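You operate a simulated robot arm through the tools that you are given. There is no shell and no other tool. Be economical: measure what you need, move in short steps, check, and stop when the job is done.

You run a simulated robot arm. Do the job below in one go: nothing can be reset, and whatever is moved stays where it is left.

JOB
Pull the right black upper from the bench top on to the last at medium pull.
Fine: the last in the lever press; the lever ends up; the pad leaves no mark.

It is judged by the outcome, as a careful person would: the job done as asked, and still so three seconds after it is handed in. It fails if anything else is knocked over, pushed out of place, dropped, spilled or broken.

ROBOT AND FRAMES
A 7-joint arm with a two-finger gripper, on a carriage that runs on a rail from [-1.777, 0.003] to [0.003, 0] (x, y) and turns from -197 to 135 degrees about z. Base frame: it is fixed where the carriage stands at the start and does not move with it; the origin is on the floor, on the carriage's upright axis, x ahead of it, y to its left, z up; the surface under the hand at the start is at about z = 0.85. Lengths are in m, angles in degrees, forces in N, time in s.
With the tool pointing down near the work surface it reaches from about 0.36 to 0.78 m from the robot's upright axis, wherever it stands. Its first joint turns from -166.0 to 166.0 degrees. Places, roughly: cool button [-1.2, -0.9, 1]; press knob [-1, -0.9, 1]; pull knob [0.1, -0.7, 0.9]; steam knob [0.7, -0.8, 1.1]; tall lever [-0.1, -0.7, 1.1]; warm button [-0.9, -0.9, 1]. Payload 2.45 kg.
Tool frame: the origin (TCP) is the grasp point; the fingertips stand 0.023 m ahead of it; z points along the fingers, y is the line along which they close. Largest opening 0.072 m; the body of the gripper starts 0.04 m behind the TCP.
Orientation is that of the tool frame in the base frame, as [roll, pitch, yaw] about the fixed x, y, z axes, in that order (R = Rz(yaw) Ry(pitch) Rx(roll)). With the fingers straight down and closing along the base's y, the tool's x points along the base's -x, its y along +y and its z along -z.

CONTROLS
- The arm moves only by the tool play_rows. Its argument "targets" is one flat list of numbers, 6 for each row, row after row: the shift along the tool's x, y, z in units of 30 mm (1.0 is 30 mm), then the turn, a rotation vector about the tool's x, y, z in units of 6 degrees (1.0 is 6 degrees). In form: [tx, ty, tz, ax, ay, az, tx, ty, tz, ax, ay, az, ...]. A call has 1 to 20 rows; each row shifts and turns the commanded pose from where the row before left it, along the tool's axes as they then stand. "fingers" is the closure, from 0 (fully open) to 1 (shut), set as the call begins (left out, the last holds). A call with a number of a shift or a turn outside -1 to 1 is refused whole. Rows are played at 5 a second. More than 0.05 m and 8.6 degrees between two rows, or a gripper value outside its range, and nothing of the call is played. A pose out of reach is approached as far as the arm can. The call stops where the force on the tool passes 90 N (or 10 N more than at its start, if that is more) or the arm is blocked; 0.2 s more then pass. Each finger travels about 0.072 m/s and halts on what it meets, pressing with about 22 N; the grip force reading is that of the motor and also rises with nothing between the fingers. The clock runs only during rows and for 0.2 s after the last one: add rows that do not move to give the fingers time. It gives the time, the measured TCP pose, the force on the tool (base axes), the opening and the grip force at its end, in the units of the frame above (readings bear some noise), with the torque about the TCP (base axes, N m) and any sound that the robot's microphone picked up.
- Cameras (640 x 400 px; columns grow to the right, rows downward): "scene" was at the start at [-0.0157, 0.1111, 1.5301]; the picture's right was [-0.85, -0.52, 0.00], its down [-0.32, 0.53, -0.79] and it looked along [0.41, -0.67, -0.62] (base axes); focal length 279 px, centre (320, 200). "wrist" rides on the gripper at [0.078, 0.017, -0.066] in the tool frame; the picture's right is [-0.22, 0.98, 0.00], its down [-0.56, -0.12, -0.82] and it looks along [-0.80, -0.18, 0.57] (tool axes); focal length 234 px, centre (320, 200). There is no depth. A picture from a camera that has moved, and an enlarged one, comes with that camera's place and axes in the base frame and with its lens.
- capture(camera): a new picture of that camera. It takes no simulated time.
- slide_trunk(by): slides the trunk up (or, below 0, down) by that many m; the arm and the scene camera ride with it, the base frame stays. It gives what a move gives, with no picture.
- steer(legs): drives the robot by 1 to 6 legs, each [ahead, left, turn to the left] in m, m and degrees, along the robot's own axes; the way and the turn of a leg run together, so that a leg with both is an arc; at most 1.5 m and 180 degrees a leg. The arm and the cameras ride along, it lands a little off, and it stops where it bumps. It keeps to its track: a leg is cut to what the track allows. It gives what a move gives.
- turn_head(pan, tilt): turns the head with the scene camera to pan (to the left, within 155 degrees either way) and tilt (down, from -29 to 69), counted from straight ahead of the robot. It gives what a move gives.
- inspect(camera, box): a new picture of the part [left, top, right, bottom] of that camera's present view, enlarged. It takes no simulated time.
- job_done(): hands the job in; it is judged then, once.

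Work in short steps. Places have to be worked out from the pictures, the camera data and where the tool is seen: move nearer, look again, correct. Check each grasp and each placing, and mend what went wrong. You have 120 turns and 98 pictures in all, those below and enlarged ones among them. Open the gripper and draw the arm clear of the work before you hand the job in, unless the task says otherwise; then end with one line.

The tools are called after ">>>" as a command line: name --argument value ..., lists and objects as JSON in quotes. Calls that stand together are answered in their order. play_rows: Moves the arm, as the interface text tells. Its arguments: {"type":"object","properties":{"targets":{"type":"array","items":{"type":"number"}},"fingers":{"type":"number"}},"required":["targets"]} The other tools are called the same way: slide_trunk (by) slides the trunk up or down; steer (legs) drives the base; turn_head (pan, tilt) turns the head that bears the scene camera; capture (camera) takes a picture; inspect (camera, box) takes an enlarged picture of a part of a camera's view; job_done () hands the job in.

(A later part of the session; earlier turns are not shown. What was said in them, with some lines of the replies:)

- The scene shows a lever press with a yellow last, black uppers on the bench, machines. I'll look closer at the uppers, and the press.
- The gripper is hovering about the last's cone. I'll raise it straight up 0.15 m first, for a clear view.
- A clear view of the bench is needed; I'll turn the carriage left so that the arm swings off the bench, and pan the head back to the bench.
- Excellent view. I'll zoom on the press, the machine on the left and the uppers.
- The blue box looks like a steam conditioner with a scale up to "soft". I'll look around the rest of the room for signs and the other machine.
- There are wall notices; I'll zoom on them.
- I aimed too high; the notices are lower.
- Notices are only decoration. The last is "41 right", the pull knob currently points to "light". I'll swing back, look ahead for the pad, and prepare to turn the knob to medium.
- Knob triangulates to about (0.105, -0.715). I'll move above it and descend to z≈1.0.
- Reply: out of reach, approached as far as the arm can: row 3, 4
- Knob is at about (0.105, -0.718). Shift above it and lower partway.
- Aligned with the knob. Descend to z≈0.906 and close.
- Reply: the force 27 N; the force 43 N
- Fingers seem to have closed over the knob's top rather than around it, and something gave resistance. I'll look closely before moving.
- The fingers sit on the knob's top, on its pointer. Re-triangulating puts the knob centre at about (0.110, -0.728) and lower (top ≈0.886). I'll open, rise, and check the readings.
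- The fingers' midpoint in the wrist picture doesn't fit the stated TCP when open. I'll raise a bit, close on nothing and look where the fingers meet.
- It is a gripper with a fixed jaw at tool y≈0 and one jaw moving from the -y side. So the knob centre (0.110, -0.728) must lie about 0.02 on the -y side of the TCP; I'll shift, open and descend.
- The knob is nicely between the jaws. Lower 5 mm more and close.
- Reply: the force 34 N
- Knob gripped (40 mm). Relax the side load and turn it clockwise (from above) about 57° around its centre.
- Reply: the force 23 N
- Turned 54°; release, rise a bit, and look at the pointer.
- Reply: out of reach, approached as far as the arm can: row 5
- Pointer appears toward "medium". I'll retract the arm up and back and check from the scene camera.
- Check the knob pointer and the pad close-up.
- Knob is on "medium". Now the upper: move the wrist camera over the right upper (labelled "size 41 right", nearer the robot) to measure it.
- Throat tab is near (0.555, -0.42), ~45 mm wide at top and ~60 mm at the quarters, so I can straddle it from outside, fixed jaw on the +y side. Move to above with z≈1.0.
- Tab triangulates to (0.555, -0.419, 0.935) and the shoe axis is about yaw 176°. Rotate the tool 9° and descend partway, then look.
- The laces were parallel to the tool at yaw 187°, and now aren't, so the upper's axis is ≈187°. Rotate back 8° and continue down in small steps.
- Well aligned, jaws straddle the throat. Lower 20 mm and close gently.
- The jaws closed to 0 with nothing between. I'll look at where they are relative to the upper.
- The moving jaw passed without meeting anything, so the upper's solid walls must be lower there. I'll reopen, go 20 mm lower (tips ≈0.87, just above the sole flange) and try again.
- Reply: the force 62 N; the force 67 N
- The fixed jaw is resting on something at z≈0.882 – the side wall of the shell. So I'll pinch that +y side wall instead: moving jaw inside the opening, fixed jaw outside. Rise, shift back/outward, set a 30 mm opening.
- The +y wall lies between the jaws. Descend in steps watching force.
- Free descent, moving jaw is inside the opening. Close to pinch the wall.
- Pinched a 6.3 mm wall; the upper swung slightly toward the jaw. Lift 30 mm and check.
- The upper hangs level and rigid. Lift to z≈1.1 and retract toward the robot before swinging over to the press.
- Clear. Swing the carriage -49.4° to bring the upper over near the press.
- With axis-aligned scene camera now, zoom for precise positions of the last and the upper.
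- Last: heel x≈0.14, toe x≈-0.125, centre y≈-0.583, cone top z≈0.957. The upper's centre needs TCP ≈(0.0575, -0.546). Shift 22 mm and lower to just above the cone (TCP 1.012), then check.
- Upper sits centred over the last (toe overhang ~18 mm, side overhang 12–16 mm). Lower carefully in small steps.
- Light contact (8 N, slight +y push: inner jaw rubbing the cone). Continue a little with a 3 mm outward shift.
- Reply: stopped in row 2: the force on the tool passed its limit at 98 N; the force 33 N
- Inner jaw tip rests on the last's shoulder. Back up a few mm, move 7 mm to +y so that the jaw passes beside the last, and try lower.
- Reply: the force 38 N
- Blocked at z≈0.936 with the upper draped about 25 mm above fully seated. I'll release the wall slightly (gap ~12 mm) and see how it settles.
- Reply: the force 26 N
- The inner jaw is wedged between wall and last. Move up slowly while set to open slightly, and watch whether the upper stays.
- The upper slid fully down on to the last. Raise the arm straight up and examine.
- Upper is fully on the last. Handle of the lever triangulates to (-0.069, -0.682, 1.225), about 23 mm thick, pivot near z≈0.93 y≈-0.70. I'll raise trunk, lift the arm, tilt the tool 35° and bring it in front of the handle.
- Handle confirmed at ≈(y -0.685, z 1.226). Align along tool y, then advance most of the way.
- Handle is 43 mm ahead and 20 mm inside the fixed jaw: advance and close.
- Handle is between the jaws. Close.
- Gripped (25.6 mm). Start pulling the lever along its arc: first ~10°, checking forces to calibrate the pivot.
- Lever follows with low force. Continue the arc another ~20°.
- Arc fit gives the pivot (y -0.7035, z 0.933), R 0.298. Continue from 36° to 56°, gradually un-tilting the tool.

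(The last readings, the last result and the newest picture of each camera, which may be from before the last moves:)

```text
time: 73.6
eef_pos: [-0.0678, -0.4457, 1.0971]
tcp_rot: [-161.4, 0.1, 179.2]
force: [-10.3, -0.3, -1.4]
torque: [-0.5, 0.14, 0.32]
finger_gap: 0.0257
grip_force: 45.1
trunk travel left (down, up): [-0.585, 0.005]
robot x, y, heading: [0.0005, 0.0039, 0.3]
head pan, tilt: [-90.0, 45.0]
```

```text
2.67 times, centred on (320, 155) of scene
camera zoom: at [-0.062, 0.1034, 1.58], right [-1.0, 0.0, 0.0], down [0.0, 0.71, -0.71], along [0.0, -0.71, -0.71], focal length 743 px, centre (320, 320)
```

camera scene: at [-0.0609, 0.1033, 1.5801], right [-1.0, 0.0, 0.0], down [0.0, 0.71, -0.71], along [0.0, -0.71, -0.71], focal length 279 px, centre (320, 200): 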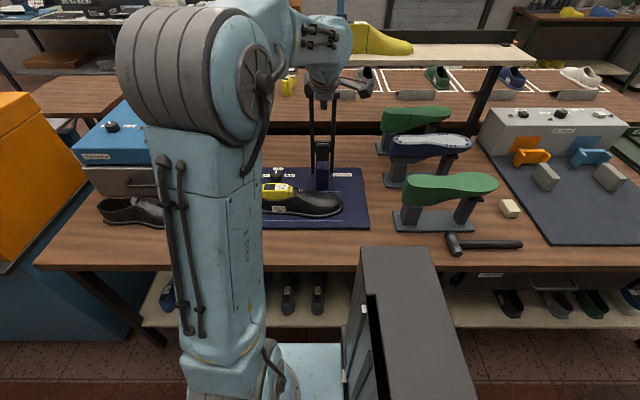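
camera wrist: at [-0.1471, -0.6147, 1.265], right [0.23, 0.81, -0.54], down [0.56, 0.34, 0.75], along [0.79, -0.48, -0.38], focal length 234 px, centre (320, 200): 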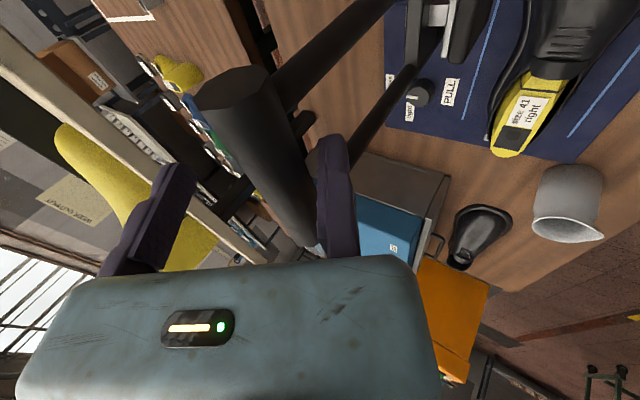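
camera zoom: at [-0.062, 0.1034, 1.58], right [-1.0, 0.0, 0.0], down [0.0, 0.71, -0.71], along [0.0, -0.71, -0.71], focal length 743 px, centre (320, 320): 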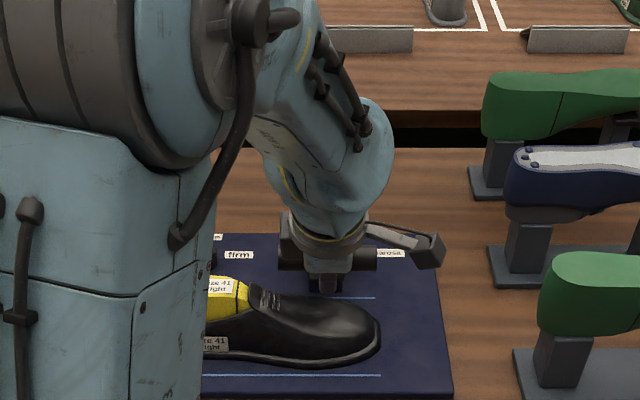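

No pad contact yet. Continue 56°→68° in finer steps.

>>> play_rows --targets '[0, 0.27, 0.2, -0.333, 0, 0, 0, 0.26, 0.22, -0.333, 0, 0, 0, 0.24, 0.24, -0.333, 0, 0, 0, 0.22, 0.25, -0.333, 0, 0, 0, 0.2, 0.27, -0.333, 0, 0, 0, 0.18, 0.28, -0.333, 0, 0]'

>>> inspect --camera "scene" --box '[260, 130, 380, 230]'

```text
time: 75.0
eef_pos: [-0.0672, -0.4157, 1.0445]
tcp_rot: [-173.5, 0.0, 179.1]
force: [-3.1, 3.4, -0.1]
torque: [-0.41, 0.17, 0.4]
finger_gap: 0.0259
grip_force: 45.1
trunk travel left (down, up): [-0.585, 0.005]
robot x, y, heading: [-0.0015, -0.0027, 0.1]
head pan, tilt: [-90.0, 45.0]
```

```text
4.00 times, centred on (320, 180) of scene
camera zoom: at [-0.0612, 0.1038, 1.5801], right [-1.0, 0.0, 0.0], down [0.0, 0.71, -0.71], along [0.0, -0.71, -0.71], focal length 1115 px, centre (320, 280)
```

zoom: 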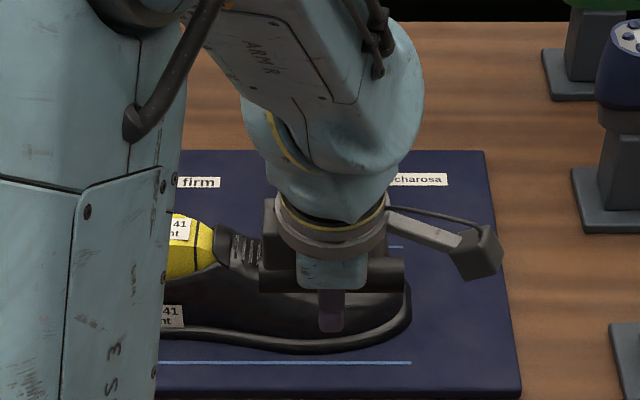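

Still free-moving. Proceed 6° more.

>>> play_rows --targets '[0, 0.16, 0.31, 0, 0, 0, 0, 0.15, 0.31, 0, 0, 0, 0, 0.14, 0.32, 0, 0, 0]'

```text
time: 75.8
eef_pos: [-0.0674, -0.4054, 1.0136]
tcp_rot: [-173.5, 0.0, 179.2]
force: [-1.6, 5.1, -0.4]
torque: [-0.21, 0.01, 0.45]
finger_gap: 0.0252
grip_force: 45.5
trunk travel left (down, up): [-0.585, 0.005]
robot x, y, heading: [0.0018, 0.0003, 0.3]
head pan, tilt: [-90.0, 45.0]
```

Still light. Another 6°, watching for pad contact and sound.

>>> play_rows --targets '[0, 0.1, 0.32, 0, 0, 0, 0, 0.1, 0.33, 0, 0, 0, 0, 0.1, 0.33, 0, 0, 0]'

```text
time: 76.6
eef_pos: [-0.0677, -0.3984, 0.9858]
tcp_rot: [-173.4, 0.0, 179.1]
force: [-5.1, 18.1, 5.8]
torque: [-0.46, 0.47, 0.44]
finger_gap: 0.0257
grip_force: 45.4
trunk travel left (down, up): [-0.585, 0.005]
robot x, y, heading: [-0.0023, 0.0031, 0.1]
head pan, tilt: [-90.0, 45.0]
```

Slight resistance begins. Two more small steps.

>>> play_rows --targets '[0, 0.12, 0.25, 0, 0, 0, 0, 0.1, 0.25, 0, 0, 0]'

>>> inspect --camera "scene" --box '[260, 130, 380, 230]'

```text
time: 77.2
eef_pos: [-0.0668, -0.3942, 0.9691]
tcp_rot: [-173.3, -0.1, 179.2]
force: [-10.7, 0.7, 5.7]
torque: [-0.42, 0.49, 0.31]
finger_gap: 0.0256
grip_force: 44.8
trunk travel left (down, up): [-0.585, 0.005]
robot x, y, heading: [-0.0018, -0.0022, 0.2]
head pan, tilt: [-90.0, 45.0]
```

```text
4.00 times, centred on (320, 180) of scene
camera zoom: at [-0.0617, 0.1038, 1.58], right [-1.0, 0.0, 0.0], down [0.0, 0.71, -0.71], along [0.0, -0.71, -0.71], focal length 1115 px, centre (320, 280)
```

zoom: 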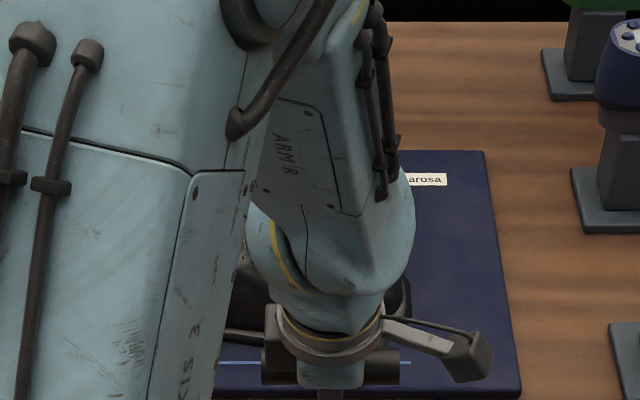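

Still little force at ~83°. Continue in small steps.

>>> play_rows --targets '[0, 0.06, 0.25, 0, 0, 0, 0, 0.05, 0.25, 0, 0, 0]'

>>> capture --camera "wrist"

```text
time: 77.8
eef_pos: [-0.0674, -0.3942, 0.9522]
tcp_rot: [-173.4, 0.0, 179.2]
force: [-11.8, -11.2, -1.7]
torque: [-0.06, 0.31, 0.21]
finger_gap: 0.0254
grip_force: 45.2
trunk travel left (down, up): [-0.585, 0.005]
robot x, y, heading: [-0.0, 0.0023, 0.1]
head pan, tilt: [-90.0, 45.0]
```

```text
22 pictures are left
camera wrist: at [-0.1442, -0.3683, 1.0155], right [0.23, 0.97, -0.11], down [0.56, -0.04, 0.83], along [0.8, -0.25, -0.55], focal length 234 px, centre (320, 200)
```

wrist: 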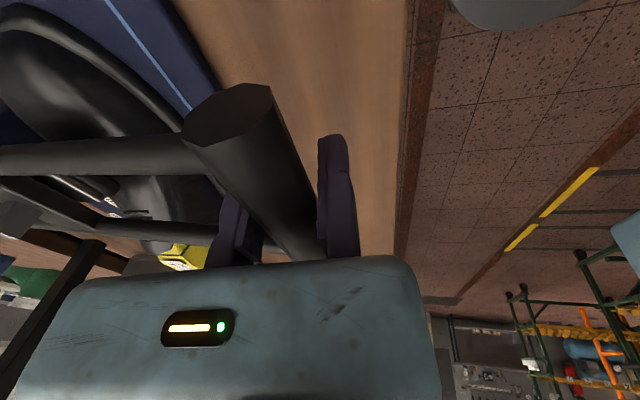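

At ~86°, no stop yet. Keep lowering gently.

>>> play_rows --targets '[0, 0, 0.2, 0, 0, 0, 0, -0.02, 0.2, 0, 0, 0]'

>>> inspect --camera "wrist" --box '[0, 100, 260, 280]'

```text
time: 78.4
eef_pos: [-0.0671, -0.3924, 0.9412]
tcp_rot: [-173.7, 0.1, 179.2]
force: [-9.2, 7.8, -8.7]
torque: [-0.02, 0.05, 0.54]
finger_gap: 0.0257
grip_force: 45.1
trunk travel left (down, up): [-0.585, 0.005]
robot x, y, heading: [0.0006, -0.0032, 0.1]
head pan, tilt: [-90.0, 45.0]
```

```text
2.22 times, centred on (130, 190) of wrist
camera zoom: at [-0.1442, -0.3679, 1.0024], right [0.23, 0.97, -0.11], down [0.56, -0.04, 0.83], along [0.8, -0.25, -0.55], focal length 520 px, centre (742, 222)
```

zoom: 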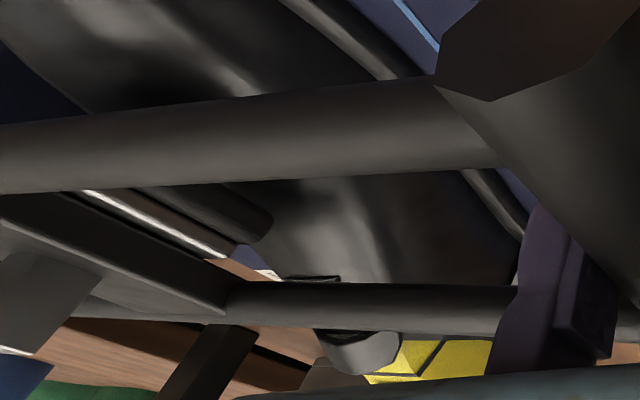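

At ~88°, the pad stub is close above the vamp. Continue in finer steps.

>>> play_rows --targets '[0, -0.02, 0.15, 0, 0, 0, 0, -0.02, 0.15, 0, 0, 0]'

>>> play_rows --targets '[0, -0.02, 0.12, 0, 0, 0, 0, -0.02, 0.12, 0, 0, 0]'

```text
time: 79.0
eef_pos: [-0.0672, -0.3934, 0.9341]
tcp_rot: [-173.6, 0.1, 179.1]
force: [-7.9, 35.3, 7.6]
torque: [-0.68, -0.58, 0.55]
finger_gap: 0.0255
grip_force: 44.7
trunk travel left (down, up): [-0.585, 0.005]
robot x, y, heading: [-0.0005, -0.0017, 0.1]
head pan, tilt: [-90.0, 45.0]
```

```text
time: 79.6
eef_pos: [-0.0661, -0.3934, 0.9287]
tcp_rot: [-173.2, 0.0, 179.2]
force: [-11.7, 53.2, 52.1]
torque: [-1.2, -0.18, 1.01]
finger_gap: 0.0258
grip_force: 45.0
trunk travel left (down, up): [-0.585, 0.005]
robot x, y, heading: [0.0008, -0.0009, 0.0]
head pan, tilt: [-90.0, 45.0]
```

Pad contact (52 N), and I'm loaded in y; relieve y and see the pure vertical force.

>>> play_rows --targets '[0, 0.2, 0, 0, 0, 0]'

>>> inspect --camera "wrist" --box '[0, 60, 260, 280]'

```text
time: 80.0
eef_pos: [-0.0668, -0.3937, 0.9271]
tcp_rot: [-172.8, -0.2, 179.3]
force: [-12.1, 15.4, 39.7]
torque: [-0.71, -0.29, 0.44]
finger_gap: 0.0258
grip_force: 44.9
trunk travel left (down, up): [-0.585, 0.005]
robot x, y, heading: [-0.001, 0.0009, -0.1]
head pan, tilt: [-90.0, 45.0]
```

```text
1.82 times, centred on (130, 170) of wrist
camera zoom: at [-0.143, -0.3678, 0.9889], right [0.23, 0.97, -0.12], down [0.56, -0.03, 0.83], along [0.8, -0.26, -0.55], focal length 426 px, centre (666, 254)
```

zoom: 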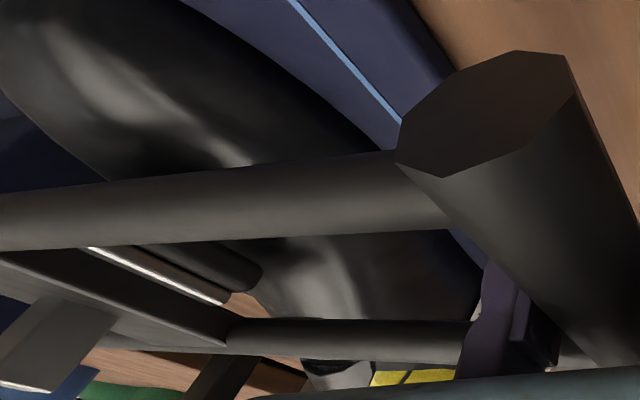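

The pad has met the upper firmly and the flange seems drawn in. Don't dwell: raise the lever back along the arc.

>>> play_rows --targets '[0, -0.05, -0.51, 0, 0, 0, 0, -0.13, -0.68, 0, 0, 0, 0, -0.18, -0.67, 0, 0, 0, 0, -0.23, -0.66, 0, 0, 0, 0, -0.27, -0.64, 0, 0, 0, 0, -0.31, -0.62, 0, 0, 0]'

```text
time: 81.4
eef_pos: [-0.0652, -0.4173, 1.0414]
tcp_rot: [-173.5, 0.0, 179.3]
force: [3.9, -9.2, -9.2]
torque: [0.39, 0.21, 0.33]
finger_gap: 0.0257
grip_force: 44.8
trunk travel left (down, up): [-0.585, 0.005]
robot x, y, heading: [-0.0032, 0.0015, 0.1]
head pan, tilt: [-90.0, 45.0]
```

Reverse the arc up to ~36°, restoring the tilt.

>>> play_rows --targets '[0, -0.17, -0.28, 0.333, 0, 0, 0, -0.19, -0.27, 0.333, 0, 0, 0, -0.21, -0.26, 0.333, 0, 0, 0, -0.23, -0.25, 0.333, 0, 0, 0, -0.25, -0.23, 0.333, 0, 0, 0, -0.27, -0.21, 0.333, 0, 0, 0, -0.42, -0.29, 0.417, 0, 0, 0, -0.52, -0.29, 0.417, 0, 0, 0, -0.55, -0.23, 0.417, 0, 0, 0, -0.58, -0.17, 0.417, 0, 0, 0, -0.59, -0.11, 0.417, 0, 0, 0, -0.56, -0.05, 0.417, 0, 0]'

>>> capture --camera "scene"

```text
time: 84.0
eef_pos: [-0.0683, -0.5202, 1.1683]
tcp_rot: [-146.4, -0.1, 179.1]
force: [12.7, 3.5, -1.3]
torque: [0.35, 0.49, 0.37]
finger_gap: 0.0257
grip_force: 45.2
trunk travel left (down, up): [-0.585, 0.005]
robot x, y, heading: [-0.0006, -0.0027, 0.2]
head pan, tilt: [-90.0, 45.0]
```

```text
19 pictures are left
camera scene: at [-0.059, 0.1037, 1.5801], right [-1.0, 0.0, 0.0], down [0.0, 0.71, -0.71], along [0.0, -0.71, -0.71], focal length 279 px, centre (320, 200)
```

scene: 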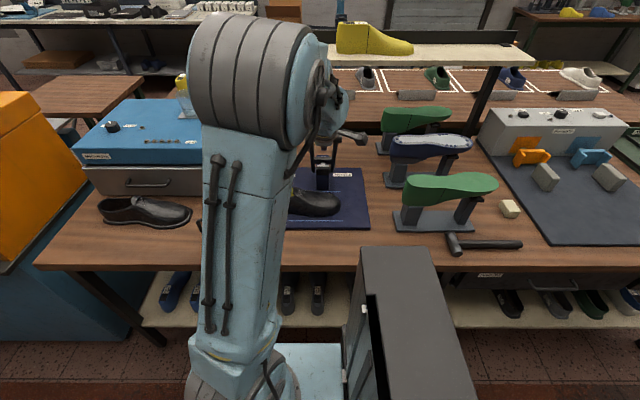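

Zoom on the upper's state now.

>>> inspect --camera "scene" --box '[280, 140, 380, 235]'

```text
4.21 times, centred on (330, 188) of scene
camera zoom: at [-0.059, 0.1037, 1.5801], right [-1.0, 0.0, 0.0], down [0.0, 0.71, -0.71], along [0.0, -0.71, -0.71], focal length 1174 px, centre (278, 253)
```

zoom: 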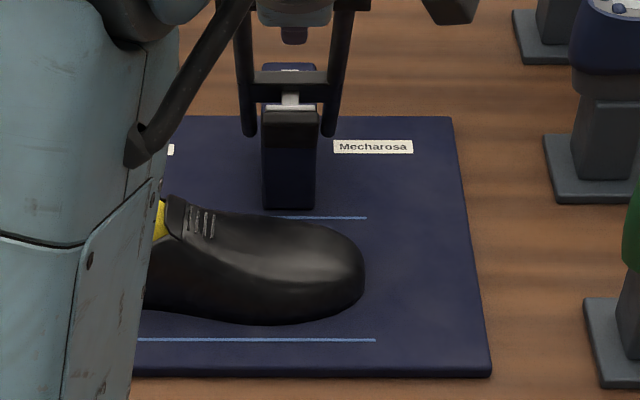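

The upper is now drawn tight on the last (flange pulled in), no mark seen. Return the lever the rest of the way up.

>>> play_rows --targets '[0, -0.58, 0.043, 0, 0, 0, 0, -0.58, 0.043, 0, 0, 0, 0, -0.58, 0.043, 0, 0, 0, 0, -0.567, 0.143, 0, 0, 0, 0, -0.567, 0.143, 0, 0, 0, 0, -0.567, 0.143, 0, 0, 0, 0, -0.533, 0.238, 0, 0, 0, 0, -0.533, 0.238, 0, 0, 0, 0, -0.533, 0.238, 0, 0, 0]'

```text
time: 86.0
eef_pos: [-0.069, -0.6677, 1.2169]
tcp_rot: [-146.4, 0.0, 179.2]
force: [2.1, -3.2, -6.4]
torque: [-0.29, 0.5, 0.12]
finger_gap: 0.0258
grip_force: 45.4
trunk travel left (down, up): [-0.585, 0.005]
robot x, y, heading: [-0.003, -0.0008, 0.1]
head pan, tilt: [-90.0, 45.0]
```

Back to the gripped start; nudge a little further back to find the up stop.

>>> play_rows --targets '[0, -0.2, 0.12, 0, 0, 0]'

```text
time: 86.4
eef_pos: [-0.0699, -0.6736, 1.2179]
tcp_rot: [-146.6, 0.0, 179.2]
force: [2.2, -0.3, -7.6]
torque: [0.08, 0.24, 0.14]
finger_gap: 0.0257
grip_force: 45.4
trunk travel left (down, up): [-0.585, 0.005]
robot x, y, heading: [-0.0003, -0.0013, 0.1]
head pan, tilt: [-90.0, 45.0]
```

One more small nudge.

>>> play_rows --targets '[0, -0.2, 0.12, 0, 0, 0]'

```text
time: 86.8
eef_pos: [-0.0692, -0.6762, 1.2176]
tcp_rot: [-146.8, 0.1, 179.2]
force: [5.8, 47.4, -19.1]
torque: [0.12, 0.97, 0.3]
finger_gap: 0.0255
grip_force: 45.4
trunk travel left (down, up): [-0.585, 0.005]
robot x, y, heading: [0.0016, -0.0003, 0.1]
head pan, tilt: [-90.0, 45.0]
```

The up stop is reached (47 N back). Ease off, open the jaws, then withdraw along the tool axis.

>>> play_rows --targets '[0, 0.1, -0.06, 0, 0, 0, 0, 0, 0, 0, 0, 0]'

>>> play_rows --targets '[0, 0, 0, 0, 0, 0, 0, 0, 0, 0, 0, 0, 0, 0, 0, 0, 0, 0, 0, 0, 0, 0, 0, 0, 0, 0, -0.5, 0, 0, 0, 0, 0, -0.7, 0, 0, 0, 0, 0, -0.9, 0, 0, 0, 0, 0, -1, 0, 0, 0]' --fingers 0

>>> capture --camera "wrist"

```text
time: 87.4
eef_pos: [-0.0696, -0.6757, 1.2175]
tcp_rot: [-146.5, 0.0, 179.2]
force: [5.2, 28.1, -20.8]
torque: [-0.11, 0.46, 0.12]
finger_gap: 0.0255
grip_force: 45.3
trunk travel left (down, up): [-0.585, 0.005]
robot x, y, heading: [-0.0013, -0.0, 0.0]
head pan, tilt: [-90.0, 45.0]
```

```text
time: 89.2
eef_pos: [-0.069, -0.6258, 1.2965]
tcp_rot: [-146.3, -0.1, 179.3]
force: [-0.6, 0.2, -0.1]
torque: [-0.03, -0.01, 0.0]
finger_gap: 0.0721
grip_force: 0.0
trunk travel left (down, up): [-0.585, 0.005]
robot x, y, heading: [-0.0006, -0.0037, 0.2]
head pan, tilt: [-90.0, 45.0]
```

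```text
17 pictures are left
camera wrist: at [-0.1458, -0.5739, 1.3417], right [0.23, 0.81, -0.54], down [0.56, 0.34, 0.75], along [0.79, -0.48, -0.38], focal length 234 px, centre (320, 200)
```

wrist: 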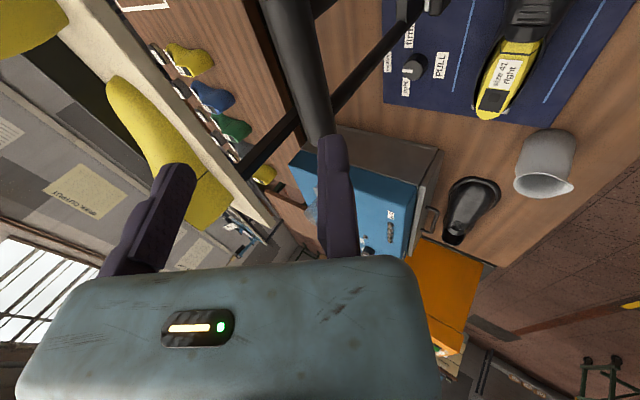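

Lever stays up. Withdraw toward the robot, swing the arm aside and check the result.

>>> play_rows --targets '[0, 0.9, -0.6, 0, 0, 0, 0, 0.9, -0.6, 0, 0, 0, 0, 0.9, -0.6, 0, 0, 0]'

>>> steer --legs '[[0, 0, 65]]'

>>> turn_head --pan -145 --tilt 45

>>> capture --camera "scene"

>>> inspect --camera "scene" --box '[220, 90, 400, 260]'

```text
time: 90.0
eef_pos: [-0.069, -0.5273, 1.2961]
tcp_rot: [-146.4, 0.1, 179.3]
force: [0.0, 1.1, -0.9]
torque: [0.0, 0.0, 0.0]
finger_gap: 0.072
grip_force: 0.2
trunk travel left (down, up): [-0.585, 0.005]
robot x, y, heading: [-0.0001, 0.0012, 0.3]
head pan, tilt: [-90.0, 45.0]
```

```text
time: 93.3
eef_pos: [0.4543, -0.2767, 1.2961]
tcp_rot: [-146.4, -0.1, -114.6]
force: [0.1, -0.6, -0.5]
torque: [0.0, 0.02, 0.01]
finger_gap: 0.0719
grip_force: 0.0
trunk travel left (down, up): [-0.585, 0.005]
robot x, y, heading: [0.0031, -0.0011, 66.4]
head pan, tilt: [-90.0, 45.0]
```

```text
time: 94.5
eef_pos: [0.4551, -0.2766, 1.2954]
tcp_rot: [-146.4, -0.1, -114.5]
force: [0.1, -0.1, 0.8]
torque: [-0.01, 0.0, 0.02]
finger_gap: 0.0719
grip_force: 0.1
trunk travel left (down, up): [-0.585, 0.005]
robot x, y, heading: [0.0015, -0.0019, 66.4]
head pan, tilt: [-145.0, 45.0]
```

```text
16 pictures are left
camera scene: at [-0.1778, -0.0602, 1.5801], right [-0.98, -0.2, 0.0], down [-0.14, 0.69, -0.71], along [0.14, -0.69, -0.71], focal length 279 px, centre (320, 200)
```

scene: 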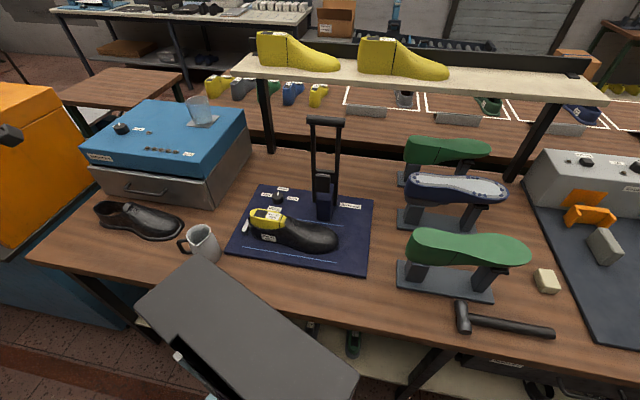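

```text
2.35 times, centred on (310, 175) of scene
camera zoom: at [-0.1778, -0.0602, 1.5801], right [-0.98, -0.2, 0.0], down [-0.14, 0.69, -0.71], along [0.14, -0.69, -0.71], focal length 656 px, centre (344, 259)
```

zoom: 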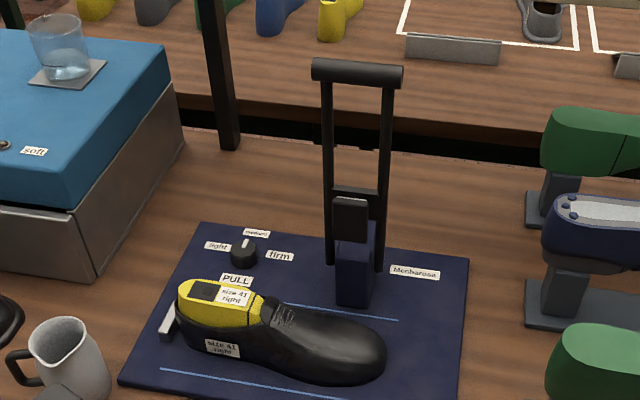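

Upper is on the last, lever upright, knob on medium, everything else in place. One close look at the vamp and the knob.

>>> inspect --camera "scene" --box '[240, 180, 350, 260]'

```text
5.00 times, centred on (295, 220) of scene
camera zoom: at [-0.1778, -0.0602, 1.5801], right [-0.98, -0.2, 0.0], down [-0.14, 0.69, -0.71], along [0.14, -0.69, -0.71], focal length 1394 px, centre (445, 100)
```

zoom: 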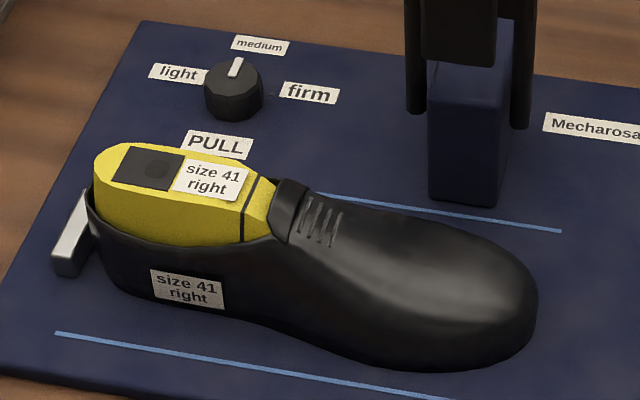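

No mark on the vamp, upper tight on the last, lever up, gripper open and clear. Handing in.

>>> job_done

```text
The job is handed in.
```

The right black upper is pulled on to the size 41 right last in the lever press with the knob at medium. The lever is back up at its stop, and I saw no pad mark on the upper.
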